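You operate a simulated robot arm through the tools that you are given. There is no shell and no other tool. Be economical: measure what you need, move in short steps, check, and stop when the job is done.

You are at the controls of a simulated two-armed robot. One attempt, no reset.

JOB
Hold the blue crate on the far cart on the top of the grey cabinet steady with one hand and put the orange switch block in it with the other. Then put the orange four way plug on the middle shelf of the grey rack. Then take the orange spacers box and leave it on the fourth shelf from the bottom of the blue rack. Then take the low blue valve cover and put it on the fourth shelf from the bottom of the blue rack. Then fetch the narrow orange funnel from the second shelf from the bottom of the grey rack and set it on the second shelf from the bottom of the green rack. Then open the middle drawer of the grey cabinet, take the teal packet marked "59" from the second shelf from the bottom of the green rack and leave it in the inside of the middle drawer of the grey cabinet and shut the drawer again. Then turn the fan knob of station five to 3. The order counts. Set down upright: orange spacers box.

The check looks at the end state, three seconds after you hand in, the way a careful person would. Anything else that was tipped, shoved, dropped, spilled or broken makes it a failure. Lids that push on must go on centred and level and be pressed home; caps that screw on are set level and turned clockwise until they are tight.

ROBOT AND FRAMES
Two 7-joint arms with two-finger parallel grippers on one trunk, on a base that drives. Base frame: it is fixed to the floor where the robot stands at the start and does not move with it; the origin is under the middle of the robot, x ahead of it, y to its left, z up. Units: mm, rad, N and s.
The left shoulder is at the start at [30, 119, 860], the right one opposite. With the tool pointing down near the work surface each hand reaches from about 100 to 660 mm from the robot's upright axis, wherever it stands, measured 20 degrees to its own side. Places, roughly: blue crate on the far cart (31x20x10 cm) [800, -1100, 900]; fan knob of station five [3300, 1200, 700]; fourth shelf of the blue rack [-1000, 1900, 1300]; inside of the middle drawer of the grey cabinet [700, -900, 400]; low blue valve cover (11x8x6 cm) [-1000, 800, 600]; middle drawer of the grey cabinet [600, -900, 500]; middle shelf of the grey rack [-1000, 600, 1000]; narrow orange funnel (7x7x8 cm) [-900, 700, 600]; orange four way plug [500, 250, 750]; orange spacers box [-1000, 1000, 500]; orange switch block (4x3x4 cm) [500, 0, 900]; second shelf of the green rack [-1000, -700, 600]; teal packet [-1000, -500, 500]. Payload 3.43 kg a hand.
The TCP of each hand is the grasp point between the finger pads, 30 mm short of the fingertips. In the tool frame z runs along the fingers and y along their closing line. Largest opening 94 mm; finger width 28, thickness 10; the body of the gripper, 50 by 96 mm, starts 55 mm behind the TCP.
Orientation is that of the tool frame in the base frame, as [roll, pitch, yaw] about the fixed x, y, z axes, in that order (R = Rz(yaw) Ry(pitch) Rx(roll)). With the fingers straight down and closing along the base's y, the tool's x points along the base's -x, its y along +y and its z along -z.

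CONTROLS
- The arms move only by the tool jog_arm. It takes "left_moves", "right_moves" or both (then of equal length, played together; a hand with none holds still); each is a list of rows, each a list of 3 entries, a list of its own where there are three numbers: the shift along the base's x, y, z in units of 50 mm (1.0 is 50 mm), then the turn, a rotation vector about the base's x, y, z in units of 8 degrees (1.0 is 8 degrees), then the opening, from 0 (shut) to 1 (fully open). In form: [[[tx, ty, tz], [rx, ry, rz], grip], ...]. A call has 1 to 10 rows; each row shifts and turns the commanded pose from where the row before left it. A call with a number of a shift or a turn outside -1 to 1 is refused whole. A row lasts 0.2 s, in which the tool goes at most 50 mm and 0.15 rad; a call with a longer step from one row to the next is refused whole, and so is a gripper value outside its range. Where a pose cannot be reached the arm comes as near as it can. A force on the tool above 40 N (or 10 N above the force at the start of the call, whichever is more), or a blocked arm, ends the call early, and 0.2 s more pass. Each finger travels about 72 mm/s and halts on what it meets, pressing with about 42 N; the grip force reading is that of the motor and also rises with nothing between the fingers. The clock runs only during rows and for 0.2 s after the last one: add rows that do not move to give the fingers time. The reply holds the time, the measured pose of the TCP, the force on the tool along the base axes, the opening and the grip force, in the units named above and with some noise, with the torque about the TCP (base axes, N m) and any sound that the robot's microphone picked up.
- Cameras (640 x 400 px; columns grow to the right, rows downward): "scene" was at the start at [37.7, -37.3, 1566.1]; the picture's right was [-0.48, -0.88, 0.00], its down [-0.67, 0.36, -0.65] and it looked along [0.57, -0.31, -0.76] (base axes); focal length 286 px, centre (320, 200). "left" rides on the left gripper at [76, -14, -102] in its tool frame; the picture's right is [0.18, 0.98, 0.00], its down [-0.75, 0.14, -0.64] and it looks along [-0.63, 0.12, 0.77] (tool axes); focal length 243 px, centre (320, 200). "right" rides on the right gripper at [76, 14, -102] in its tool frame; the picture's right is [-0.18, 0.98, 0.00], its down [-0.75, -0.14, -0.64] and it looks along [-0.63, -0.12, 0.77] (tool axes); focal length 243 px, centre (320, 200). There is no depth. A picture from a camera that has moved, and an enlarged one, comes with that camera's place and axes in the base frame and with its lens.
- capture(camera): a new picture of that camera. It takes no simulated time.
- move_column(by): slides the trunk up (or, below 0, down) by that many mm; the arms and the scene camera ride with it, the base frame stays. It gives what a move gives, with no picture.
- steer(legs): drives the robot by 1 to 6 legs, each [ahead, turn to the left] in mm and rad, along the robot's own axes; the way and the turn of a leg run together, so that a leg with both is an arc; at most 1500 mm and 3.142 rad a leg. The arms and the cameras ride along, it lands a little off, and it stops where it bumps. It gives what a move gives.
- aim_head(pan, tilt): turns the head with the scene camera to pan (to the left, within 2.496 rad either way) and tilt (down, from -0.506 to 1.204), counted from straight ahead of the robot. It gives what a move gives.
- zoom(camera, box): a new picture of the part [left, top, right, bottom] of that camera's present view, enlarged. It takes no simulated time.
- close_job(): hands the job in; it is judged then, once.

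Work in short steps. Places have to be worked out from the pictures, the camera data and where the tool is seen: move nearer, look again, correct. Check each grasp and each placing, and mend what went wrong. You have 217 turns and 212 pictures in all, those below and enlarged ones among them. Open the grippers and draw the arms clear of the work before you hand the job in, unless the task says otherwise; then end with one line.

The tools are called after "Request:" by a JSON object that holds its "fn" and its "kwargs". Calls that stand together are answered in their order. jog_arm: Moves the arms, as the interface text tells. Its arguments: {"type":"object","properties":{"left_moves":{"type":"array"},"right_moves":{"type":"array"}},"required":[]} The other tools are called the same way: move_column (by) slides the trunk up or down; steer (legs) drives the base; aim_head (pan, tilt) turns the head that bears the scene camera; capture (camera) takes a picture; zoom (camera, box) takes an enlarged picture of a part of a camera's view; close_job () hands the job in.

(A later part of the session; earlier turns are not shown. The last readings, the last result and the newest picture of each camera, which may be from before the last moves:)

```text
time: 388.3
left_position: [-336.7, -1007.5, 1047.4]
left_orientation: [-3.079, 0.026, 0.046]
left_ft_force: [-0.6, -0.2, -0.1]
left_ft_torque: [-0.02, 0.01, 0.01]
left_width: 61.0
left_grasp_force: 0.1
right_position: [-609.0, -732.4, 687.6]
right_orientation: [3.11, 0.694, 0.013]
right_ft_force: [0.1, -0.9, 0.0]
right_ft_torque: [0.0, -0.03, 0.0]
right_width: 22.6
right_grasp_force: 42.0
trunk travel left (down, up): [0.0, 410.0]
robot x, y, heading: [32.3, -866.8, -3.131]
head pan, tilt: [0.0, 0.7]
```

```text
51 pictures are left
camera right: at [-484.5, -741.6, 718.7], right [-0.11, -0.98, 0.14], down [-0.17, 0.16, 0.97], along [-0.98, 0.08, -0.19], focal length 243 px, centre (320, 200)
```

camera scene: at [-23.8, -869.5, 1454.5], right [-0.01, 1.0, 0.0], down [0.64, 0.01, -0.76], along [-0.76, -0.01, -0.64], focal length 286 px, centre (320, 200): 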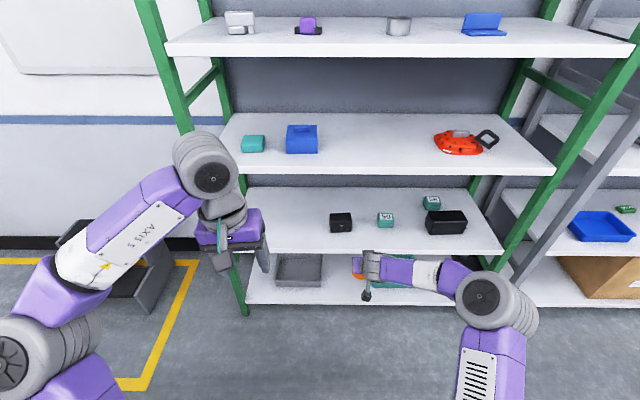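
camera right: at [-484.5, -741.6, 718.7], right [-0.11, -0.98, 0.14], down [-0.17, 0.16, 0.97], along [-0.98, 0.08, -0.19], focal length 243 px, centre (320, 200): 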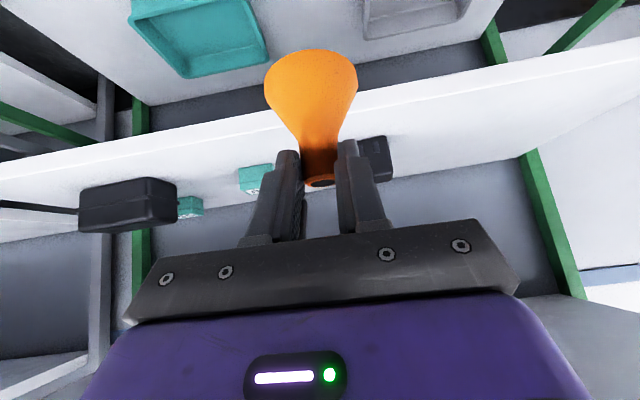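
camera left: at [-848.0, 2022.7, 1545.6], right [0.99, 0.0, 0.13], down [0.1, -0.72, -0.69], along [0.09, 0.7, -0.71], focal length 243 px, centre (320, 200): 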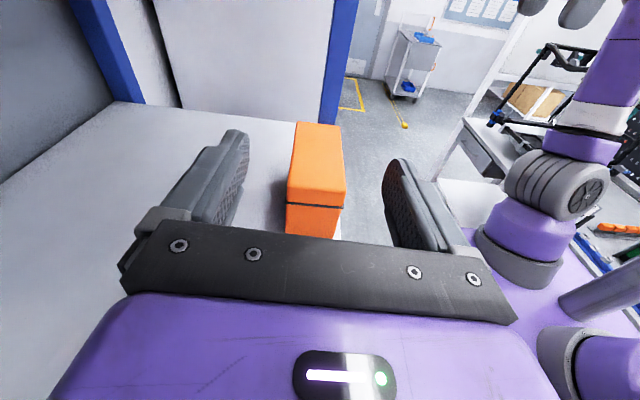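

Second green shelf is in view with two teal packets. Zoom to read numbers and locate.

Request:
{"fn": "zoom", "kwargs": {"camera": "scene", "box": [320, 180, 480, 280]}}

```text
4.00 times, centred on (400, 230) of scene
camera zoom: at [-23.8, -869.5, 1454.5], right [-0.01, 1.0, 0.0], down [0.64, 0.01, -0.76], along [-0.76, -0.01, -0.64], focal length 1143 px, centre (0, 80)
```

zoom: 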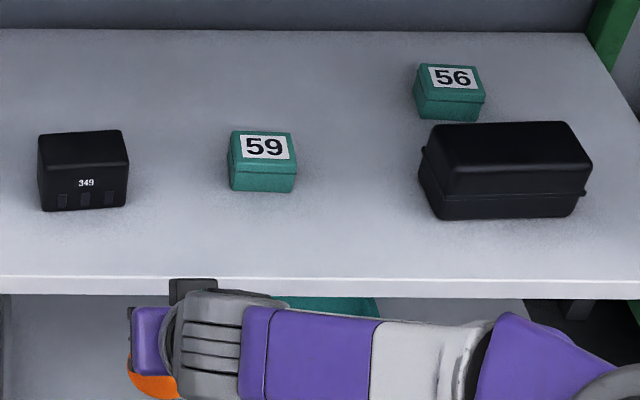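

"59" packet is at ≈[−935, −590], ~73×50×44 mm. I'll put the funnel left of the black cube at y≈−935: shift the base 200 mm and drive in.

Request:
{"fn": "steer", "kwargs": {"legs": [[0, 1.571], [200, 0], [0, -1.575], [235, 0]]}}

Request:
{"fn": "capture", "kwargs": {"camera": "scene"}}

```text
time: 398.9
left_position: [-572.5, -1212.4, 1047.3]
left_orientation: [-3.079, 0.026, 0.047]
left_ft_force: [-0.2, 1.0, -0.7]
left_ft_torque: [-0.04, 0.01, 0.02]
left_width: 60.9
left_grasp_force: 0.0
right_position: [-842.6, -937.7, 687.7]
right_orientation: [3.111, 0.691, 0.015]
right_ft_force: [0.2, -1.0, -1.2]
right_ft_torque: [0.0, -0.01, 0.01]
right_width: 22.7
right_grasp_force: 41.8
trunk travel left (down, up): [0.0, 410.0]
robot x, y, heading: [-201.1, -1074.0, -3.124]
head pan, tilt: [0.0, 0.7]
```

```text
49 pictures are left
camera scene: at [-257.8, -1073.8, 1454.4], right [-0.01, 1.0, 0.0], down [0.64, 0.01, -0.76], along [-0.76, -0.01, -0.64], focal length 286 px, centre (320, 200)
```

scene: 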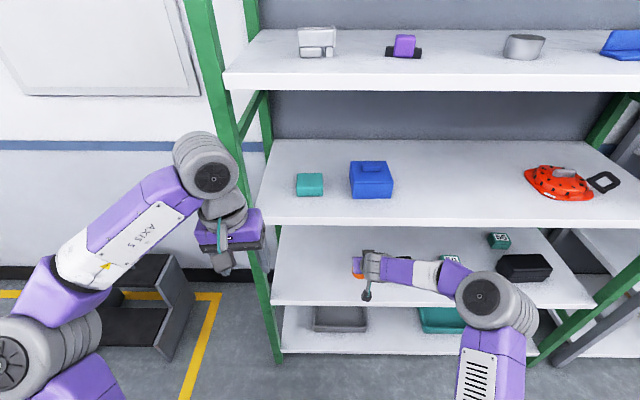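

Funnel is over the free spot. Lower until contact.

Request:
{"fn": "jog_arm", "kwargs": {"right_moves": [[[0, 0, -0.4], [0, 0, 0], 0.1], [[0, 0, -0.4], [0, 0, 0], 0.1], [[0, 0, -0.2], [0, 0, 0], 0.1], [[0, 0, -0.1], [0, 0, 0], 0.1], [[0, 0, -0.08], [0, 0, 0], 0.1], [[0, 0, -0.08], [0, 0, 0], 0.1], [[0, 0, -0.08], [0, 0, 0], 0.1], [[0, 0, -0.08], [0, 0, 0], 0.1]]}}

Request:
{"fn": "capture", "kwargs": {"camera": "right"}}

```text
time: 400.6
left_position: [-568.5, -1213.4, 1048.8]
left_orientation: [-3.075, 0.03, 0.048]
left_ft_force: [0.0, -0.8, -0.2]
left_ft_torque: [0.0, 0.0, -0.02]
left_width: 61.3
left_grasp_force: 0.0
right_position: [-844.3, -938.4, 624.8]
right_orientation: [3.109, 0.71, 0.015]
right_ft_force: [3.9, -2.4, 37.6]
right_ft_torque: [-0.04, 0.9, 0.06]
right_width: 23.3
right_grasp_force: 41.6
trunk travel left (down, up): [0.0, 410.0]
robot x, y, heading: [-202.7, -1075.6, -3.128]
head pan, tilt: [0.0, 0.7]
```

```text
48 pictures are left
camera right: at [-719.0, -947.8, 654.1], right [-0.1, -0.98, 0.14], down [-0.16, 0.16, 0.97], along [-0.98, 0.08, -0.17], focal length 243 px, centre (320, 200)
```

right: 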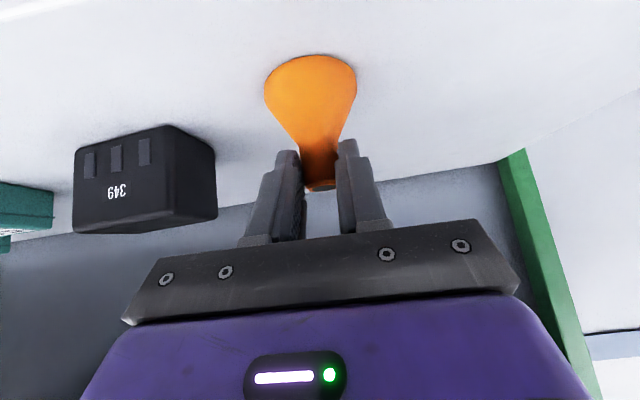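

Funnel is down. Ease, release, rise above the spout and verify.

Request:
{"fn": "jog_arm", "kwargs": {"right_moves": [[[0, 0, 0.05], [0, -0.1, 0], 0.1], [[0, 0, 0], [0, 0, 0], 0.3], [[0, 0, 0], [0, 0, 0], 0.5], [[0, 0, 0], [0, 0, 0], 0.6], [[0, 0, 0], [0, 0, 0], 0.6], [[0, 0, 0.4], [0, 0, 0], 0.6], [[0, 0, 0.6], [0, 0, 0], 0.6], [[0, 0, 0.5], [0, 0, 0], 0.6]]}}

Request:
{"fn": "capture", "kwargs": {"camera": "right"}}

```text
time: 402.4
left_position: [-571.1, -1212.0, 1047.5]
left_orientation: [-3.079, 0.027, 0.049]
left_ft_force: [0.6, 0.2, 0.4]
left_ft_torque: [-0.02, -0.02, -0.07]
left_width: 61.3
left_grasp_force: 0.1
right_position: [-843.0, -936.5, 693.9]
right_orientation: [3.111, 0.68, 0.012]
right_ft_force: [0.6, -0.2, 0.3]
right_ft_torque: [0.0, 0.0, 0.0]
right_width: 56.3
right_grasp_force: 0.2
trunk travel left (down, up): [0.0, 410.0]
robot x, y, heading: [-200.9, -1073.9, -3.128]
head pan, tilt: [0.0, 0.7]
```

```text
47 pictures are left
camera right: at [-719.0, -946.2, 727.1], right [-0.11, -0.98, 0.14], down [-0.19, 0.16, 0.97], along [-0.98, 0.08, -0.2], focal length 243 px, centre (320, 200)
```

right: 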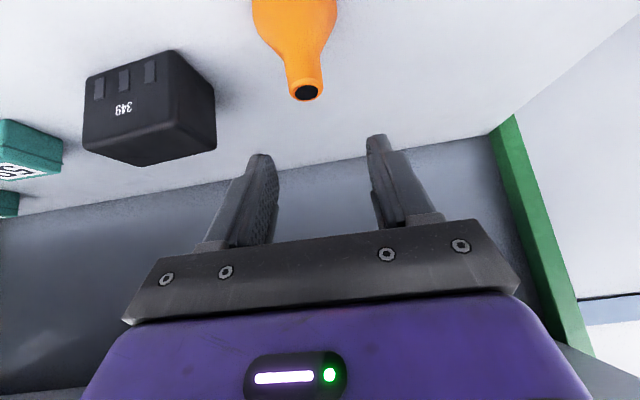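

Funnel stands freely. Now the drawer: back out, fold the right hand to neutral, and turn to face the cabinet.

Request:
{"fn": "steer", "kwargs": {"legs": [[-230, 0]]}}

Request:
{"fn": "jog_arm", "kwargs": {"right_moves": [[[0.7, 0, 0.6], [0, 0, 0], 0.6], [[0.7, 0, 0.6], [0, 0, 0], 0.6], [[0.7, 0, 0.6], [0, -0.82, 0], 0.6], [[0.7, 0, 0.6], [0, -0.82, 0], 0.6], [[0.7, 0, 0.6], [0, -0.82, 0], 0.6], [[0.7, 0, 0.6], [0, -0.82, 0], 0.6], [[0.7, 0, 0.6], [0, -0.82, 0], 0.6], [[0.7, 0, 0.6], [0, -0.77, 0], 0.6], [[0.7, 0, 0.6], [0, 0, 0], 0.6], [[0.7, 0, 0.6], [0, 0, 0], 0.6]]}}

Request:
{"fn": "steer", "kwargs": {"legs": [[0, -1.571], [320, 0], [0, -1.571]]}}

Request:
{"fn": "aim_head", "kwargs": {"pan": -0.15, "tilt": 0.85}}

Request:
{"fn": "capture", "kwargs": {"camera": "scene"}}

```text
time: 404.2
left_position: [-343.7, -1210.2, 1047.9]
left_orientation: [-3.077, 0.028, 0.047]
left_ft_force: [-0.2, 0.2, 0.1]
left_ft_torque: [-0.01, -0.01, -0.02]
left_width: 61.2
left_grasp_force: 0.2
right_position: [-616.6, -933.7, 692.8]
right_orientation: [3.111, 0.682, 0.015]
right_ft_force: [-0.4, -1.0, -0.6]
right_ft_torque: [0.01, 0.02, 0.02]
right_width: 56.4
right_grasp_force: 0.1
trunk travel left (down, up): [0.0, 410.0]
robot x, y, heading: [26.1, -1070.9, -3.121]
head pan, tilt: [0.0, 0.7]
```

```text
time: 406.4
left_position: [-343.2, -1210.3, 1048.3]
left_orientation: [-3.079, 0.027, 0.048]
left_ft_force: [0.9, -0.4, -0.5]
left_ft_torque: [0.02, 0.03, 0.01]
left_width: 61.3
left_grasp_force: 0.1
right_position: [-264.0, -934.6, 993.5]
right_orientation: [3.101, 0.001, 0.01]
right_ft_force: [0.4, 0.1, -0.3]
right_ft_torque: [0.0, 0.01, 0.03]
right_width: 56.5
right_grasp_force: 0.1
trunk travel left (down, up): [0.0, 410.0]
robot x, y, heading: [28.6, -1071.7, -3.13]
head pan, tilt: [0.0, 0.7]
```

```text
time: 416.2
left_position: [389.9, -606.9, 1048.4]
left_orientation: [-3.081, 0.027, -3.096]
left_ft_force: [0.1, 0.2, -0.1]
left_ft_torque: [-0.02, 0.02, 0.04]
left_width: 61.0
left_grasp_force: 0.1
right_position: [312.5, -882.6, 994.3]
right_orientation: [3.102, 0.001, -3.128]
right_ft_force: [-0.2, -0.4, -0.6]
right_ft_torque: [-0.01, 0.03, 0.02]
right_width: 56.5
right_grasp_force: 0.0
trunk travel left (down, up): [0.0, 410.0]
robot x, y, heading: [18.4, -750.1, 0.019]
head pan, tilt: [0.0, 0.7]
```

```text
time: 416.9
left_position: [390.3, -607.6, 1048.1]
left_orientation: [-3.079, 0.027, -3.093]
left_ft_force: [0.2, -0.2, 0.2]
left_ft_torque: [-0.01, 0.03, -0.03]
left_width: 61.1
left_grasp_force: 0.1
right_position: [312.9, -882.5, 993.8]
right_orientation: [3.101, -0.001, -3.129]
right_ft_force: [-0.5, 0.1, -1.3]
right_ft_torque: [0.0, 0.0, 0.02]
right_width: 56.2
right_grasp_force: 0.0
trunk travel left (down, up): [0.0, 410.0]
robot x, y, heading: [20.0, -746.4, 0.015]
head pan, tilt: [-0.15, 0.85]
```

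```text
46 pictures are left
camera scene: at [68.3, -759.6, 1442.2], right [-0.13, -0.99, 0.0], down [-0.74, 0.1, -0.66], along [0.65, -0.09, -0.75], focal length 286 px, centre (320, 200)
```

scene: 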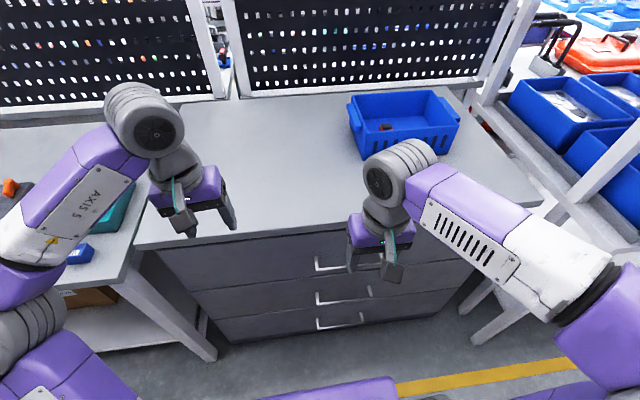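

Crate and block are fine. Back up 165 mm, then bring the right hand tilted forward to view the middle drawer handle.

Request:
{"fn": "steer", "kwargs": {"legs": [[-165, -0.015]]}}

Request:
{"fn": "jog_arm", "kwargs": {"right_moves": [[[0.5, 0, -0.4], [0, -0.9, 0], 0.5], [[0.5, 0, -0.4], [0, -0.9, 0], 0.5], [[0.5, 0, -0.4], [0, -0.9, 0], 0.5], [[0.5, 0, -0.4], [0, -0.9, 0], 0.5], [[0.4, 0, -0.4], [0, -0.9, 0], 0.5], [[0.2, 0, -0.6], [0, -0.9, 0], 0.5], [[0, 0, -0.8], [0, 0, 0], 0.5], [[0, 0, -0.8], [0, 0, 0], 0.5], [[0, 0, -0.8], [0, 0, 0], 0.5], [[0, 0, -0.6], [0, 0, 0], 0.5]]}}

Request:
{"fn": "capture", "kwargs": {"camera": "right"}}

```text
time: 418.3
left_position: [227.1, -613.9, 1047.5]
left_orientation: [-3.077, 0.028, -3.104]
left_ft_force: [0.1, -0.4, 0.0]
left_ft_torque: [-0.01, 0.0, 0.0]
left_width: 61.0
left_grasp_force: 0.1
right_position: [145.2, -889.5, 993.5]
right_orientation: [3.102, 0.0, 3.14]
right_ft_force: [-0.6, -0.1, 0.4]
right_ft_torque: [0.02, 0.01, 0.02]
right_width: 56.2
right_grasp_force: 0.0
trunk travel left (down, up): [0.0, 410.0]
robot x, y, heading: [-139.6, -754.3, 0.001]
head pan, tilt: [-0.15, 0.85]
```

```text
time: 420.5
left_position: [226.5, -614.2, 1048.2]
left_orientation: [-3.078, 0.025, -3.105]
left_ft_force: [-0.5, -0.5, 0.2]
left_ft_torque: [0.02, -0.03, 0.02]
left_width: 60.9
left_grasp_force: 0.1
right_position: [277.9, -889.7, 713.9]
right_orientation: [3.1, 0.755, 3.139]
right_ft_force: [-0.1, 0.2, -0.4]
right_ft_torque: [0.03, -0.01, -0.01]
right_width: 47.0
right_grasp_force: 0.1
trunk travel left (down, up): [0.0, 410.0]
robot x, y, heading: [-144.7, -748.9, 0.001]
head pan, tilt: [-0.15, 0.85]
```

```text
45 pictures are left
camera right: at [151.3, -879.7, 737.6], right [0.11, 0.98, 0.16], down [0.11, -0.17, 0.98], along [0.99, -0.09, -0.13], focal length 243 px, centre (320, 200)
```

right: 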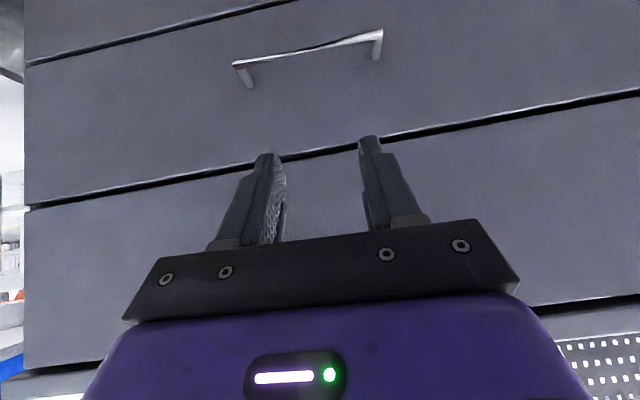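

Middle handle bar triangulates to [448, −891, 497], ~200 mm long. I'll grip it with a horizontal hand and vertical jaw: tilt to 90°, then roll 90°.

Request:
{"fn": "jog_arm", "kwargs": {"right_moves": [[[0.1, 0, -0.5], [0, -0.98, 0], 0.5], [[0.1, 0, -0.5], [0, -0.98, 0], 0.5], [[0.1, 0, -0.5], [0, -0.98, 0], 0.5], [[0.1, 0, -0.5], [0, -0.98, 0], 0.5], [[0.1, 0, -0.5], [0, -0.98, 0], 0.5], [[0, 0, -0.4], [0, -0.95, 0], 0.5], [[0, 0, 0], [0.94, 0, 0], 0.5], [[0, 0, 0], [0.94, 0, 0], 0.5], [[0, 0, 0], [0.94, 0, 0], 0.5], [[0, 0, 0], [0.94, 0, 0], 0.5]]}}

Request:
{"fn": "jog_arm", "kwargs": {"right_moves": [[[0, 0, 0], [0.94, 0, 0], 0.5], [[0, 0, 0], [0.94, 0, 0], 0.5], [[0, 0, 0], [0.94, 0, 0], 0.5], [[0, 0, 0], [0.94, 0, 0], 0.5], [[0, 0, 0], [0.94, 0, 0], 0.5], [[0, 0, 0], [0.94, 0, 0], 0.5], [[0, 0, 0], [0.94, 0, 0], 0.5], [[0, 0, 0], [0.91, 0, 0], 0.5]]}}

Request:
{"fn": "capture", "kwargs": {"camera": "right"}}

Request:
{"fn": "capture", "kwargs": {"camera": "scene"}}

```text
time: 422.7
left_position: [227.3, -614.0, 1048.7]
left_orientation: [-3.079, 0.025, -3.104]
left_ft_force: [0.9, -1.4, 1.1]
left_ft_torque: [0.01, -0.01, 0.0]
left_width: 60.9
left_grasp_force: 0.0
right_position: [283.1, -889.3, 681.2]
right_orientation: [2.325, 0.769, 2.54]
right_ft_force: [0.1, 0.3, -0.1]
right_ft_torque: [0.01, -0.03, -0.02]
right_width: 46.9
right_grasp_force: 0.0
right hand out of reach, approached as far as the arm can: row 2, 3, 4, 5, 6
trunk travel left (down, up): [0.0, 410.0]
robot x, y, heading: [-144.2, -746.3, 0.004]
head pan, tilt: [-0.15, 0.85]
```

```text
time: 424.5
left_position: [228.6, -614.1, 1048.4]
left_orientation: [-3.078, 0.026, -3.107]
left_ft_force: [0.8, -0.4, -0.5]
left_ft_torque: [-0.02, 0.03, -0.02]
left_width: 61.1
left_grasp_force: 0.0
right_position: [283.9, -889.5, 681.1]
right_orientation: [1.528, -0.002, 2.205]
right_ft_force: [-0.1, -0.5, -0.5]
right_ft_torque: [0.02, 0.0, 0.01]
right_width: 47.1
right_grasp_force: 0.1
trunk travel left (down, up): [0.0, 410.0]
robot x, y, heading: [-141.0, -749.0, 0.004]
head pan, tilt: [-0.15, 0.85]
```

```text
44 pictures are left
camera right: at [156.0, -889.7, 691.7], right [0.08, -0.17, 0.98], down [-0.07, -0.98, -0.17], along [0.99, -0.05, -0.09], focal length 243 px, centre (320, 200)
```

right: 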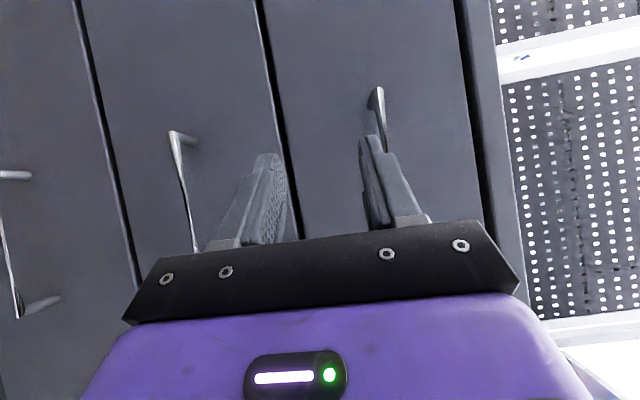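

```text
43 pictures are left
camera scene: at [-96.3, -762.1, 1442.2], right [-0.15, -0.99, 0.0], down [-0.74, 0.11, -0.66], along [0.65, -0.1, -0.75], focal length 286 px, centre (320, 200)
```

scene: 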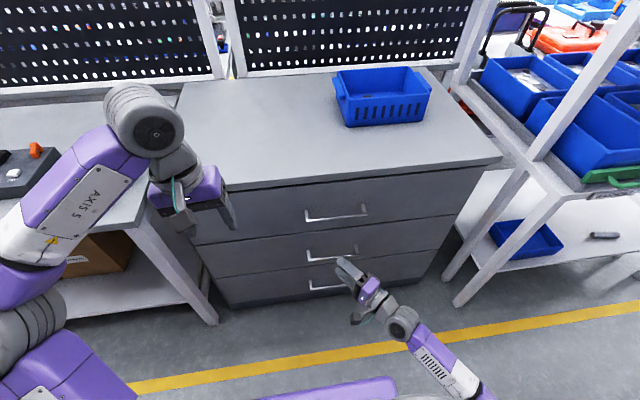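

Hand is horizontal with a vertical jaw but points 36° left. Back up 120 mm for reach, yaw it straight while extending, then lower to handle height.

Request:
{"fn": "steer", "kwargs": {"legs": [[-120, 0]]}}

Request:
{"fn": "jog_arm", "kwargs": {"right_moves": [[[0.85, 0, 0], [0, 0, -0.91], 0.5], [[0.85, 0, 0], [0, 0, -0.91], 0.5], [[0.85, 0, 0], [0, 0, -0.91], 0.5], [[0.85, 0, 0], [0, 0, -0.91], 0.5], [[0.7, 0, 0], [0, 0, -0.91], 0.5], [[0, 0, -0.9], [0, 0, 0], 0.5], [[0, 0, -0.9], [0, 0, 0], 0.5], [[0, 0, -0.9], [0, 0, 0], 0.5], [[0, 0, -0.9], [0, 0, 0], 0.5], [[0, 0, 0], [0, 0, 0], 0.5]]}}

Request:
{"fn": "capture", "kwargs": {"camera": "right"}}

```text
time: 425.7
left_position: [109.9, -613.9, 1048.3]
left_orientation: [-3.079, 0.027, -3.105]
left_ft_force: [-0.2, 0.3, 0.3]
left_ft_torque: [-0.05, -0.02, -0.01]
left_width: 61.1
left_grasp_force: 0.2
right_position: [165.6, -890.6, 680.8]
right_orientation: [1.531, 0.0, 2.203]
right_ft_force: [0.8, 0.0, 0.4]
right_ft_torque: [-0.01, -0.04, 0.02]
right_width: 47.0
right_grasp_force: 0.1
trunk travel left (down, up): [0.0, 410.0]
robot x, y, heading: [-259.4, -751.6, -0.001]
head pan, tilt: [-0.15, 0.85]
```

```text
time: 427.9
left_position: [109.4, -614.0, 1048.1]
left_orientation: [-3.077, 0.025, -3.106]
left_ft_force: [0.9, 0.5, 0.3]
left_ft_torque: [0.01, 0.03, -0.03]
left_width: 61.1
left_grasp_force: 0.0
right_position: [427.2, -1140.5, 611.1]
right_orientation: [1.53, 0.0, 1.574]
right_ft_force: [0.6, 0.6, 0.0]
right_ft_torque: [-0.06, 0.0, 0.01]
right_width: 47.0
right_grasp_force: 0.1
right hand out of reach, approached as far as the arm can: row 2, 3, 4, 5, 6, 7, 8, 9
trunk travel left (down, up): [0.0, 410.0]
robot x, y, heading: [-264.6, -749.1, 0.002]
head pan, tilt: [-0.15, 0.85]
```

```text
42 pictures are left
camera right: at [323.0, -1064.9, 622.9], right [-0.04, -0.19, 0.98], down [-0.63, -0.76, -0.17], along [0.77, -0.63, -0.09], focal length 243 px, centre (320, 200)
```

right: 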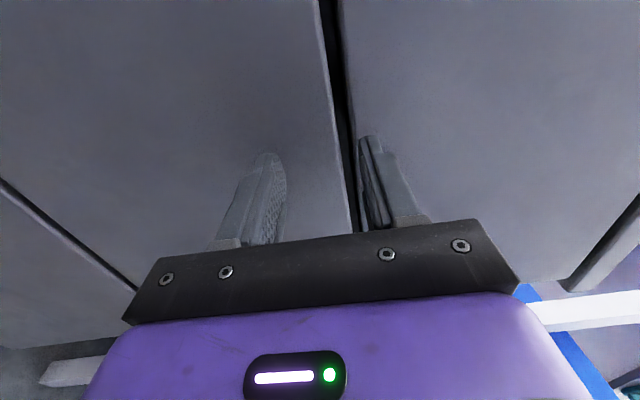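

Low horizontal reach is poor. A tilted-down jaw (closing in the x–z plane) needs just a +60° turn about y from here. Back up, then rotate and bring the hand in front of the handle at y≈−891.

Request:
{"fn": "steer", "kwargs": {"legs": [[-100, 0]]}}

Request:
{"fn": "jog_arm", "kwargs": {"right_moves": [[[0, 0.3, 0.5], [0, 0.94, 0], 0.5], [[0, 0.5, 0.5], [0, 0.94, 0], 0.5], [[0, 0.6, 0.4], [0, 0.94, 0], 0.5], [[0, 0.7, 0.2], [0, 0.94, 0], 0.5], [[0, 0.7, 0], [0, 0.94, 0], 0.5], [[0, 0.7, 0], [0, 0.94, 0], 0.5], [[0, 0.7, 0], [0, 0.94, 0], 0.5], [[0, 0.7, 0], [0, 0.94, 0], 0.5], [[0, 0, 0], [0, 0, 0], 0.5]]}}

Request:
{"fn": "capture", "kwargs": {"camera": "scene"}}

```text
time: 429.1
left_position: [7.5, -615.7, 1048.3]
left_orientation: [-3.079, 0.028, -3.108]
left_ft_force: [0.8, 0.2, 0.1]
left_ft_torque: [-0.01, -0.03, 0.01]
left_width: 61.2
left_grasp_force: 0.0
right_position: [325.9, -1140.8, 612.4]
right_orientation: [1.53, 0.0, 1.574]
right_ft_force: [-0.2, 0.9, 0.1]
right_ft_torque: [-0.01, 0.03, 0.02]
right_width: 47.2
right_grasp_force: 0.1
trunk travel left (down, up): [0.0, 410.0]
robot x, y, heading: [-360.4, -750.3, 0.001]
head pan, tilt: [-0.15, 0.85]
```

```text
time: 431.1
left_position: [9.0, -615.4, 1046.9]
left_orientation: [-3.078, 0.026, -3.107]
left_ft_force: [0.6, 0.1, -0.6]
left_ft_torque: [0.0, 0.01, 0.03]
left_width: 60.9
left_grasp_force: 0.1
right_position: [325.1, -893.7, 692.6]
right_orientation: [2.583, -0.002, 1.569]
right_ft_force: [0.1, -0.5, 0.3]
right_ft_torque: [0.01, 0.02, 0.03]
right_width: 46.9
right_grasp_force: 0.1
trunk travel left (down, up): [0.0, 410.0]
robot x, y, heading: [-366.2, -750.0, -0.002]
head pan, tilt: [-0.15, 0.85]
```

```text
41 pictures are left
camera scene: at [-315.5, -762.8, 1442.2], right [-0.15, -0.99, 0.0], down [-0.74, 0.11, -0.66], along [0.65, -0.1, -0.75], focal length 286 px, centre (320, 200)
```

scene: 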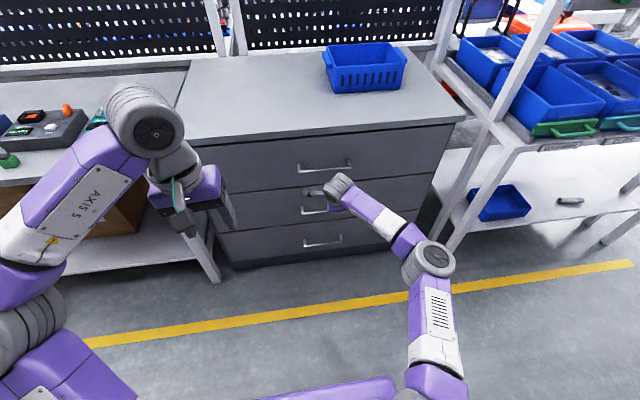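

Good posture. Move in toward the handle along a safe line and check with the hand camera.

Request:
{"fn": "jog_arm", "kwargs": {"right_moves": [[[0.4, 0.05, -0.6], [0, 0, 0], 0.4], [[0.4, 0, -0.6], [0, 0, 0], 0.35], [[0.4, 0, -0.6], [0, 0, 0], 0.35], [[0.2, 0, -0.4], [0, 0, 0], 0.35], [[0, 0, 0], [0, 0, 0], 0.35]]}}

Request:
{"fn": "capture", "kwargs": {"camera": "right"}}

Request:
{"fn": "zoom", "kwargs": {"camera": "scene", "box": [270, 150, 390, 250]}}

```text
time: 432.3
left_position: [8.3, -615.5, 1047.5]
left_orientation: [-3.08, 0.028, -3.107]
left_ft_force: [-0.4, 0.0, 0.7]
left_ft_torque: [-0.01, -0.01, 0.01]
left_width: 61.1
left_grasp_force: 0.1
right_position: [384.6, -893.6, 588.2]
right_orientation: [2.582, -0.004, 1.573]
right_ft_force: [0.5, -0.7, 0.4]
right_ft_torque: [0.04, 0.01, -0.02]
right_width: 32.9
right_grasp_force: 0.1
right hand out of reach, approached as far as the arm can: row 4
trunk travel left (down, up): [0.0, 410.0]
robot x, y, heading: [-358.0, -745.4, 0.006]
head pan, tilt: [-0.15, 0.85]
```

```text
40 pictures are left
camera right: at [342.3, -818.4, 683.7], right [0.83, -0.18, 0.52], down [-0.46, -0.76, 0.47], along [0.31, -0.63, -0.71], focal length 243 px, centre (320, 200)
```

right: 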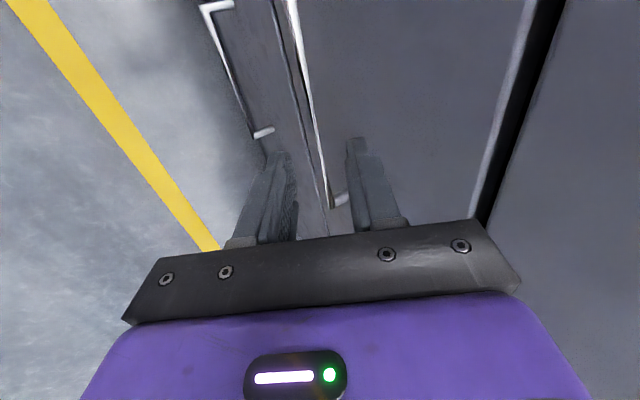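

```text
4.00 times, centred on (330, 200) of scene
camera zoom: at [-315.5, -762.8, 1442.2], right [-0.15, -0.99, 0.0], down [-0.74, 0.11, -0.66], along [0.65, -0.1, -0.75], focal length 1143 px, centre (280, 200)
```

zoom: 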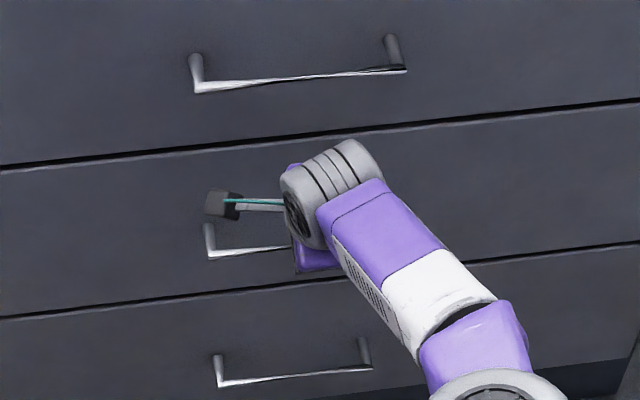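

The bar (≈[442, −889, 496]) lies between the finger lines; reach is the limit. Retract 60, drive 80 forward, then advance along the tool axis.

Request:
{"fn": "jog_arm", "kwargs": {"right_moves": [[[-0.6, 0, 0], [0, 0, 0], 0.35], [[-0.6, 0, 0], [0, 0, 0], 0.35]]}}

Request:
{"fn": "steer", "kwargs": {"legs": [[80, -0.005]]}}

Request:
{"fn": "jog_arm", "kwargs": {"right_moves": [[[-0.1, 0.05, -0.5], [0, 0, 0], 0.35], [[0.2, 0, -0.32], [0, 0, 0], 0.35], [[0.2, 0, -0.32], [0, 0, 0], 0.35], [[0, 0, 0], [0, 0, 0], 0.35]]}}

Request:
{"fn": "capture", "kwargs": {"camera": "right"}}

```text
time: 432.9
left_position: [8.0, -615.0, 1048.1]
left_orientation: [-3.079, 0.026, -3.106]
left_ft_force: [-0.3, 0.1, -1.2]
left_ft_torque: [0.02, 0.03, 0.04]
left_width: 61.1
left_grasp_force: 0.0
right_position: [325.5, -894.1, 588.1]
right_orientation: [2.583, -0.003, 1.571]
right_ft_force: [-0.1, 0.4, 0.1]
right_ft_torque: [0.0, 0.01, -0.01]
right_width: 33.1
right_grasp_force: 0.1
trunk travel left (down, up): [0.0, 410.0]
robot x, y, heading: [-365.8, -750.7, 0.001]
head pan, tilt: [-0.15, 0.85]
```

```text
time: 433.9
left_position: [89.6, -616.8, 1046.7]
left_orientation: [-3.079, 0.027, -3.111]
left_ft_force: [0.7, 0.5, -0.3]
left_ft_torque: [0.0, 0.04, 0.01]
left_width: 60.9
left_grasp_force: 0.0
right_position: [404.6, -897.7, 587.2]
right_orientation: [2.586, -0.003, 1.567]
right_ft_force: [-0.3, -0.5, 0.1]
right_ft_torque: [0.01, -0.01, -0.01]
right_width: 33.0
right_grasp_force: 0.0
trunk travel left (down, up): [0.0, 410.0]
robot x, y, heading: [-284.7, -754.2, -0.004]
head pan, tilt: [-0.15, 0.85]
```

```text
time: 434.9
left_position: [88.8, -616.5, 1047.6]
left_orientation: [-3.078, 0.025, -3.113]
left_ft_force: [-0.2, 0.6, -0.2]
left_ft_torque: [-0.01, 0.01, 0.0]
left_width: 61.3
left_grasp_force: 0.1
right_position: [419.6, -894.5, 530.8]
right_orientation: [2.58, -0.004, 1.564]
right_ft_force: [-1.1, 0.1, 0.3]
right_ft_torque: [0.01, -0.03, -0.02]
right_width: 32.8
right_grasp_force: 0.0
trunk travel left (down, up): [0.0, 410.0]
robot x, y, heading: [-285.1, -751.3, -0.005]
head pan, tilt: [-0.15, 0.85]
```

```text
38 pictures are left
camera right: at [377.2, -818.5, 625.9], right [0.83, -0.19, 0.52], down [-0.46, -0.75, 0.47], along [0.3, -0.63, -0.71], focal length 243 px, centre (320, 200)
```

right: 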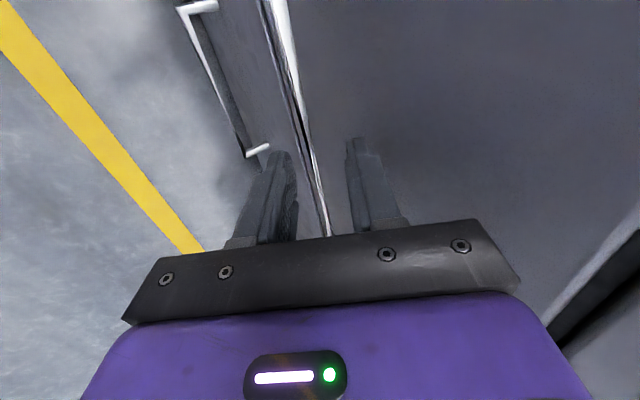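

The bar runs between the fingers. Advance 22 mm along the axis and close.

Request:
{"fn": "jog_arm", "kwargs": {"right_moves": [[[0.12, 0, -0.2], [0, 0, 0], 0.35], [[0.12, 0, -0.2], [0, 0, 0], 0.35], [[0, 0, 0], [0, 0, 0], 0.2], [[0, 0, 0], [0, 0, 0], 0.05], [[0, 0, 0], [0, 0, 0], 0], [[0, 0, 0], [0, 0, 0], 0]]}}

Request:
{"fn": "capture", "kwargs": {"camera": "right"}}

```text
time: 436.4
left_position: [89.3, -616.5, 1046.1]
left_orientation: [-3.08, 0.027, -3.114]
left_ft_force: [-0.4, 0.2, -0.3]
left_ft_torque: [0.0, -0.01, -0.01]
left_width: 61.1
left_grasp_force: 0.1
right_position: [429.4, -894.4, 508.6]
right_orientation: [2.587, -0.004, 1.567]
right_ft_force: [-12.8, -0.1, -11.2]
right_ft_torque: [-0.34, -0.09, 0.32]
right_width: 18.4
right_grasp_force: 44.5
trunk travel left (down, up): [0.0, 410.0]
robot x, y, heading: [-285.7, -752.1, -0.006]
head pan, tilt: [-0.15, 0.85]
```

```text
37 pictures are left
camera right: at [388.0, -818.4, 603.9], right [0.84, -0.19, 0.52], down [-0.46, -0.75, 0.47], along [0.3, -0.63, -0.72], focal length 243 px, centre (320, 200)
```

right: 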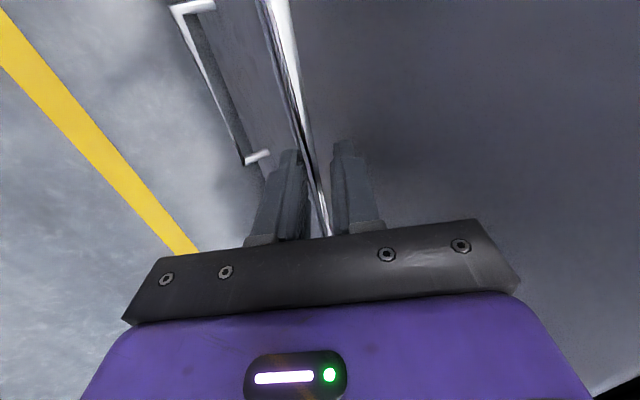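

Handle gripped (18 mm). Pull the drawer by driving back 240 mm.

Request:
{"fn": "steer", "kwargs": {"legs": [[-240, 0.004]]}}

Request:
{"fn": "capture", "kwargs": {"camera": "scene"}}

```text
time: 438.1
left_position: [-148.3, -617.5, 1047.4]
left_orientation: [-3.079, 0.027, -3.11]
left_ft_force: [0.2, 0.8, 1.0]
left_ft_torque: [-0.02, 0.02, -0.02]
left_width: 61.0
left_grasp_force: 0.1
right_position: [192.1, -894.6, 507.9]
right_orientation: [2.585, -0.002, 1.568]
right_ft_force: [1.0, -10.9, -24.3]
right_ft_torque: [-0.38, -0.02, 0.12]
right_width: 18.1
right_grasp_force: 44.9
trunk travel left (down, up): [0.0, 410.0]
robot x, y, heading: [-524.2, -750.4, -0.002]
head pan, tilt: [-0.15, 0.85]
```

```text
36 pictures are left
camera scene: at [-473.3, -763.7, 1442.0], right [-0.15, -0.99, 0.0], down [-0.74, 0.11, -0.66], along [0.65, -0.1, -0.75], focal length 286 px, centre (320, 200)
```

scene: 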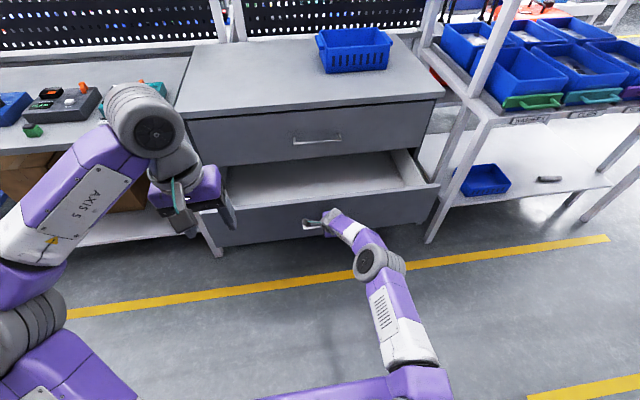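

Drawer is open ~237 mm and empty. Release the handle, fold the right hand back, and go to face the green rack for packet 59 with the left hand.

Request:
{"fn": "jog_arm", "kwargs": {"right_moves": [[[0, 0, 0], [0, 0, 0], 0.25], [[0, 0, 0], [0, 0, 0], 0.45], [[0, 0, 0], [0, 0, 0], 0.5], [[-0.25, 0, 0.4], [0, 0, 0], 0.5], [[-0.4, 0, 0.7], [0, 0, 0], 0.5], [[-0.5, 0, 0.8], [0, 0, 0], 0.5], [[-0.6, 0, 0.7], [0, 0, 0], 0.5], [[-0.7, 0, 0.6], [0, 0, 0], 0.5], [[-0.8, 0, 0.5], [0, 0, 0], 0.5], [[-0.8, 0, 0.5], [0, 0, 0], 0.5]]}}

Request:
{"fn": "jog_arm", "kwargs": {"right_moves": [[[-0.8, 0, 0.5], [0, 0, 0], 0.5], [[-0.8, 0, 0.5], [0, 0, 0], 0.5], [[-0.6, 0, 0.5], [0, 0, 0], 0.5]]}}

Request:
{"fn": "steer", "kwargs": {"legs": [[275, 0], [0, 1.571], [294, 0], [0, 1.571]]}}

Request:
{"fn": "aim_head", "kwargs": {"pan": 0.15, "tilt": 0.85}}

Request:
{"fn": "capture", "kwargs": {"camera": "scene"}}

```text
time: 440.3
left_position: [-152.8, -616.6, 1048.5]
left_orientation: [-3.079, 0.026, -3.11]
left_ft_force: [-0.3, 0.3, -0.4]
left_ft_torque: [0.01, -0.02, 0.0]
left_width: 61.0
left_grasp_force: 0.1
right_position: [-12.5, -894.3, 720.6]
right_orientation: [2.584, -0.001, 1.568]
right_ft_force: [0.0, 0.4, 0.0]
right_ft_torque: [-0.01, 0.02, 0.02]
right_width: 47.1
right_grasp_force: 0.1
trunk travel left (down, up): [0.0, 410.0]
robot x, y, heading: [-524.3, -745.4, -0.003]
head pan, tilt: [-0.15, 0.85]
```

```text
time: 441.1
left_position: [-150.7, -615.6, 1046.9]
left_orientation: [-3.077, 0.026, -3.11]
left_ft_force: [-0.1, -0.6, -1.1]
left_ft_torque: [-0.02, 0.0, 0.0]
left_width: 61.2
left_grasp_force: 0.1
right_position: [-121.2, -893.3, 795.2]
right_orientation: [2.583, -0.002, 1.567]
right_ft_force: [-0.3, 0.0, -0.3]
right_ft_torque: [0.01, 0.02, -0.02]
right_width: 47.0
right_grasp_force: 0.0
trunk travel left (down, up): [0.0, 410.0]
robot x, y, heading: [-523.6, -752.2, 0.003]
head pan, tilt: [-0.15, 0.85]
```

```text
time: 452.4
left_position: [-620.4, -591.1, 1047.8]
left_orientation: [-3.077, 0.027, 0.033]
left_ft_force: [0.0, 0.2, -0.3]
left_ft_torque: [-0.01, -0.01, -0.02]
left_width: 61.2
left_grasp_force: 0.1
right_position: [-651.5, -313.8, 795.3]
right_orientation: [2.583, -0.001, -1.571]
right_ft_force: [-1.0, -0.1, 0.5]
right_ft_torque: [-0.01, 0.0, 0.01]
right_width: 46.9
right_grasp_force: 0.1
trunk travel left (down, up): [0.0, 410.0]
robot x, y, heading: [-250.1, -455.9, -3.137]
head pan, tilt: [-0.15, 0.85]
```

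```text
time: 453.1
left_position: [-619.9, -589.2, 1048.4]
left_orientation: [-3.078, 0.026, 0.033]
left_ft_force: [-0.2, -0.4, -0.2]
left_ft_torque: [0.0, 0.01, -0.02]
left_width: 61.1
left_grasp_force: 0.1
right_position: [-650.6, -312.6, 795.6]
right_orientation: [2.583, -0.001, -1.573]
right_ft_force: [-0.2, -0.8, -0.3]
right_ft_torque: [0.01, -0.01, -0.02]
right_width: 46.7
right_grasp_force: 0.0
trunk travel left (down, up): [0.0, 410.0]
robot x, y, heading: [-250.4, -456.0, -3.141]
head pan, tilt: [0.15, 0.85]
```

```text
35 pictures are left
camera scene: at [-297.2, -466.7, 1442.2], right [-0.15, 0.99, 0.0], down [0.74, 0.11, -0.66], along [-0.65, -0.1, -0.75], focal length 286 px, centre (320, 200)
```

scene: 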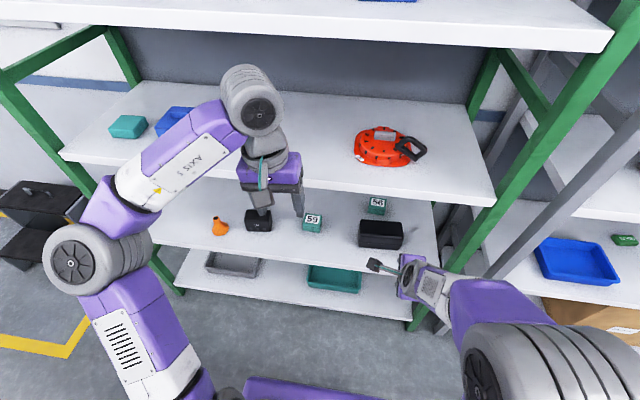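

Packet 59 at ≈[−935, −594]. Tilt the left hand 25° and lower it in front of the shelf, jaws open.

Request:
{"fn": "jog_arm", "kwargs": {"left_moves": [[[-0.3, 0, -0.8], [0, 0.78, 0], 1], [[-0.3, 0, -0.8], [0, 0.78, 0], 1], [[-0.3, 0, -0.8], [0, 0.78, 0], 1], [[-0.2, 0, -0.8], [0, 0.78, 0], 1], [[0, 0, -0.9], [0, 0, 0], 1], [[0, 0, -0.9], [0, 0, 0], 1], [[0, 0, -0.9], [0, 0, 0], 1], [[0, 0, -0.8], [0, 0, 0], 1], [[0, 0, 0], [0, 0, 0], 1]]}}

Request:
{"fn": "capture", "kwargs": {"camera": "left"}}

```text
time: 455.1
left_position: [-676.3, -589.2, 712.7]
left_orientation: [-3.061, 0.463, 0.037]
left_ft_force: [-0.2, 0.6, -0.4]
left_ft_torque: [0.01, -0.03, 0.03]
left_width: 93.8
left_grasp_force: 0.1
right_position: [-652.0, -313.7, 795.6]
right_orientation: [2.583, -0.002, -1.572]
right_ft_force: [-0.4, -0.1, 0.1]
right_ft_torque: [0.0, -0.01, 0.01]
right_width: 47.1
right_grasp_force: 0.0
trunk travel left (down, up): [0.0, 410.0]
robot x, y, heading: [-248.9, -453.1, -3.142]
head pan, tilt: [0.15, 0.85]
```

```text
34 pictures are left
camera left: at [-562.6, -579.1, 771.6], right [0.17, -0.97, -0.15], down [-0.39, -0.21, 0.9], along [-0.91, -0.09, -0.41], focal length 243 px, centre (320, 200)
```

left: 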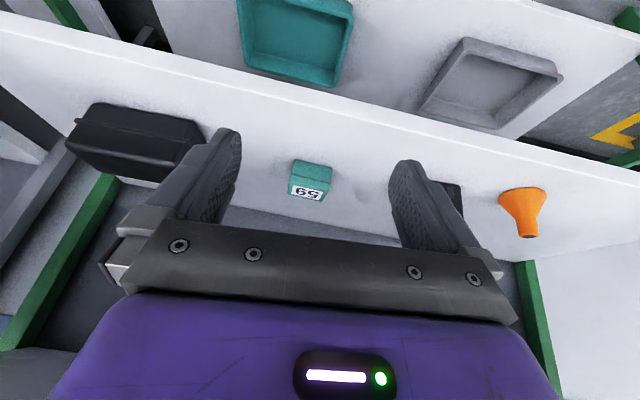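

Aligned (y≈−594). Extend and lower progressively to z≈590 in front of the packet.

Request:
{"fn": "jog_arm", "kwargs": {"left_moves": [[[-0.8, -0.1, -0.3], [0, 0, 0], 1], [[-0.8, 0, -0.3], [0, 0, 0], 1], [[-0.8, 0, -0.4], [0, 0, 0], 1], [[-0.5, 0, -0.6], [0, 0, 0], 1], [[-0.3, 0, -0.6], [0, 0, 0], 1], [[0, 0, -0.2], [0, 0, 0], 1], [[0, 0, 0], [0, 0, 0], 1]]}}

Request:
{"fn": "capture", "kwargs": {"camera": "left"}}

```text
time: 456.8
left_position: [-835.3, -595.2, 592.5]
left_orientation: [-3.06, 0.463, 0.038]
left_ft_force: [-0.2, -0.7, 0.3]
left_ft_torque: [-0.02, -0.01, 0.02]
left_width: 93.9
left_grasp_force: 0.1
right_position: [-652.3, -312.8, 796.3]
right_orientation: [2.583, -0.003, -1.574]
right_ft_force: [-0.2, -0.9, -0.2]
right_ft_torque: [-0.01, 0.01, -0.01]
right_width: 46.9
right_grasp_force: 0.1
trunk travel left (down, up): [0.0, 410.0]
robot x, y, heading: [-249.8, -452.9, -3.14]
head pan, tilt: [0.15, 0.85]
```

```text
33 pictures are left
camera left: at [-722.7, -584.9, 651.8], right [0.17, -0.97, -0.15], down [-0.39, -0.21, 0.9], along [-0.91, -0.09, -0.41], focal length 243 px, centre (320, 200)
```

left: 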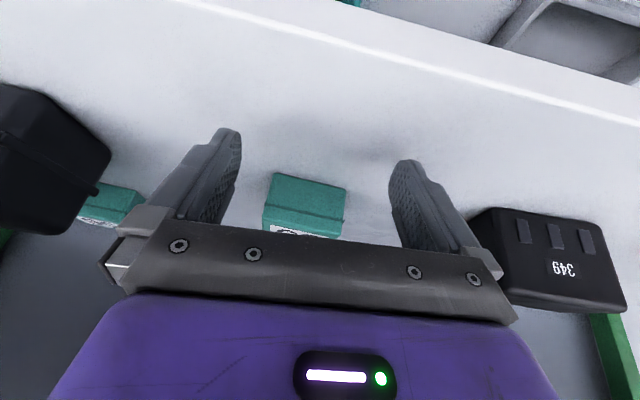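

Slide in 97 mm around the packet and close.

Request:
{"fn": "jog_arm", "kwargs": {"left_moves": [[[-0.65, 0.05, 0], [0, 0, 0], 1], [[-0.65, 0, -0.05], [0, 0, 0], 1], [[-0.6, 0, 0], [0, 0, 0], 1], [[0, 0, 0], [0, 0, 0], 1], [[0, 0, 0], [0, 0, 0], 0.8], [[0, 0, 0], [0, 0, 0], 0.6], [[0, 0, 0], [0, 0, 0], 0.5], [[0, 0, 0], [0, 0, 0], 0.5]]}}

Request:
{"fn": "capture", "kwargs": {"camera": "left"}}

```text
time: 458.6
left_position: [-931.3, -592.8, 590.6]
left_orientation: [-3.062, 0.462, 0.04]
left_ft_force: [-0.3, -0.8, 2.4]
left_ft_torque: [0.09, -0.03, 0.0]
left_width: 70.1
left_grasp_force: 42.1
right_position: [-651.7, -313.5, 795.9]
right_orientation: [2.581, -0.002, -1.574]
right_ft_force: [-0.6, -0.8, 0.1]
right_ft_torque: [0.0, -0.02, 0.0]
right_width: 47.2
right_grasp_force: 0.1
trunk travel left (down, up): [0.0, 410.0]
robot x, y, heading: [-248.7, -452.8, -3.138]
head pan, tilt: [0.15, 0.85]
```

```text
32 pictures are left
camera left: at [-817.6, -582.4, 649.2], right [0.17, -0.97, -0.15], down [-0.39, -0.21, 0.9], along [-0.91, -0.09, -0.41], focal length 243 px, centre (320, 200)
```

left: 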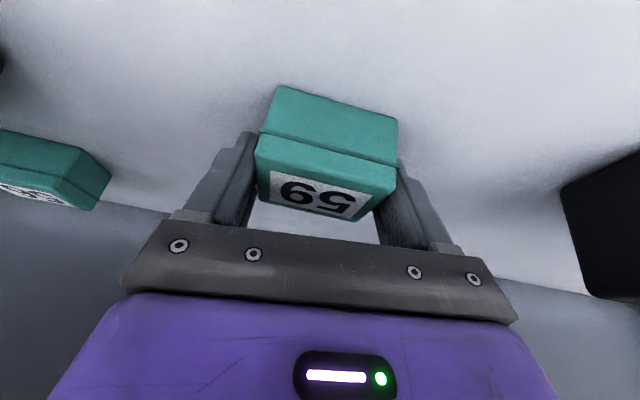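

Packet held (70 mm). Lift, retract and back out a little, then raise.

Request:
{"fn": "jog_arm", "kwargs": {"left_moves": [[[0, 0, 0.4], [0, 0, 0], 0.5], [[0, 0, 0.5], [0, 0, 0], 0.5], [[0.7, 0, 0], [0, 0, 0], 0.5], [[0.8, 0, 0], [0, 0, 0], 0.5], [[0.8, 0, 0.1], [0, 0, 0], 0.5]]}}

Request:
{"fn": "steer", "kwargs": {"legs": [[-110, 0]]}}

Request:
{"fn": "jog_arm", "kwargs": {"left_moves": [[[0.4, 0, 0.8], [0, 0, 0], 0.5], [[0.4, 0, 0.8], [0, 0, 0], 0.5], [[0.4, 0, 0.8], [0, 0, 0], 0.5], [[0.4, 0, 0.8], [0, 0, 0], 0.5], [[0.2, 0, 0.8], [0, 0, 0], 0.5], [[0, 0, 0], [0, 0, 0], 0.5]]}}

Request:
{"fn": "capture", "kwargs": {"camera": "scene"}}

```text
time: 459.8
left_position: [-816.9, -592.0, 641.5]
left_orientation: [-3.064, 0.464, 0.036]
left_ft_force: [0.2, 0.3, -1.7]
left_ft_torque: [-0.04, -0.03, -0.01]
left_width: 70.0
left_grasp_force: 42.3
right_position: [-650.4, -312.6, 795.1]
right_orientation: [2.583, -0.003, -1.572]
right_ft_force: [0.5, -0.1, -0.2]
right_ft_torque: [-0.02, 0.01, 0.02]
right_width: 46.9
right_grasp_force: 0.1
trunk travel left (down, up): [0.0, 410.0]
robot x, y, heading: [-250.9, -456.0, -3.143]
head pan, tilt: [0.15, 0.85]
```

```text
time: 460.9
left_position: [-706.9, -591.4, 641.1]
left_orientation: [-3.06, 0.463, 0.038]
left_ft_force: [-0.5, -0.1, -1.4]
left_ft_torque: [0.01, -0.03, -0.06]
left_width: 69.9
left_grasp_force: 42.3
right_position: [-541.7, -313.0, 795.2]
right_orientation: [2.582, -0.002, -1.575]
right_ft_force: [-0.6, 0.4, -0.5]
right_ft_torque: [-0.05, 0.02, 0.0]
right_width: 47.1
right_grasp_force: 0.0
trunk travel left (down, up): [0.0, 410.0]
robot x, y, heading: [-141.4, -454.3, 3.141]
head pan, tilt: [0.15, 0.85]
```

```text
time: 462.3
left_position: [-616.5, -592.1, 840.2]
left_orientation: [-3.061, 0.461, 0.036]
left_ft_force: [-0.1, -0.2, -0.1]
left_ft_torque: [0.0, 0.02, 0.0]
left_width: 70.0
left_grasp_force: 42.1
right_position: [-541.3, -312.2, 795.5]
right_orientation: [2.581, 0.0, -1.574]
right_ft_force: [0.6, 0.1, 0.5]
right_ft_torque: [0.0, 0.03, -0.01]
right_width: 46.9
right_grasp_force: 0.1
trunk travel left (down, up): [0.0, 410.0]
robot x, y, heading: [-140.5, -456.5, 3.142]
head pan, tilt: [0.15, 0.85]
```

```text
31 pictures are left
camera scene: at [-188.4, -466.7, 1442.2], right [-0.15, 0.99, 0.0], down [0.74, 0.11, -0.66], along [-0.65, -0.1, -0.75], focal length 286 px, centre (320, 200)
```

scene: 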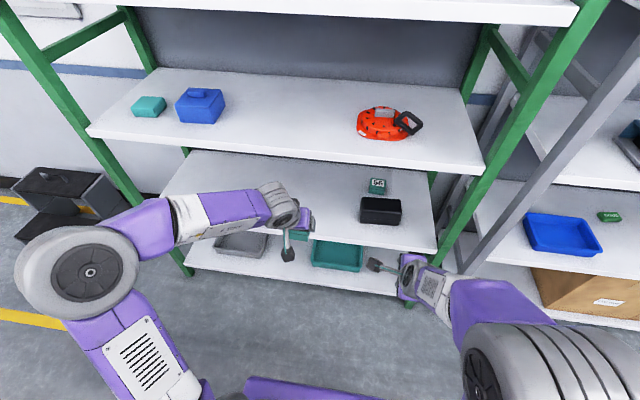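

Drive around to face the open drawer at ≈[−230, −985].

Request:
{"fn": "steer", "kwargs": {"legs": [[85, 0], [0, 1.571], [530, 0], [0, 1.571]]}}

Request:
{"fn": "aim_head", "kwargs": {"pan": 0.1, "tilt": 0.95}}

Request:
{"fn": "capture", "kwargs": {"camera": "scene"}}

```text
time: 473.8
left_position: [247.4, -849.4, 840.6]
left_orientation: [-3.061, 0.461, -3.105]
left_ft_force: [-0.7, 0.3, 0.1]
left_ft_torque: [0.03, 0.02, -0.03]
left_width: 69.8
left_grasp_force: 42.3
right_position: [172.2, -1128.5, 795.7]
right_orientation: [2.581, -0.003, 1.567]
right_ft_force: [0.3, -0.2, 0.9]
right_ft_torque: [0.02, 0.01, 0.02]
right_width: 46.9
right_grasp_force: 0.1
trunk travel left (down, up): [0.0, 410.0]
robot x, y, heading: [-227.9, -986.0, 0.003]
head pan, tilt: [0.15, 0.85]
```

```text
time: 474.4
left_position: [247.0, -850.6, 840.5]
left_orientation: [-3.061, 0.462, -3.104]
left_ft_force: [-0.1, 0.2, -1.9]
left_ft_torque: [-0.01, 0.0, 0.02]
left_width: 69.5
left_grasp_force: 42.0
right_position: [172.2, -1129.0, 797.2]
right_orientation: [2.583, 0.0, 1.568]
right_ft_force: [-0.3, -0.6, 0.2]
right_ft_torque: [0.02, -0.01, 0.01]
right_width: 47.1
right_grasp_force: 0.1
trunk travel left (down, up): [0.0, 410.0]
robot x, y, heading: [-228.5, -986.9, -0.001]
head pan, tilt: [0.099, 0.949]
```

```text
30 pictures are left
camera scene: at [-186.6, -980.1, 1434.7], right [0.1, -0.99, 0.0], down [-0.81, -0.08, -0.58], along [0.58, 0.06, -0.81], focal length 286 px, centre (320, 200)
```

scene: 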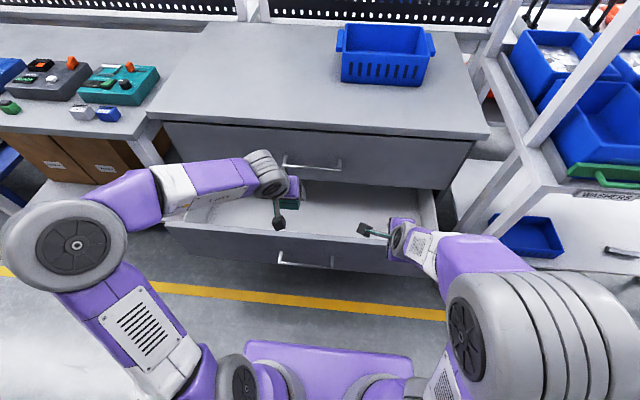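

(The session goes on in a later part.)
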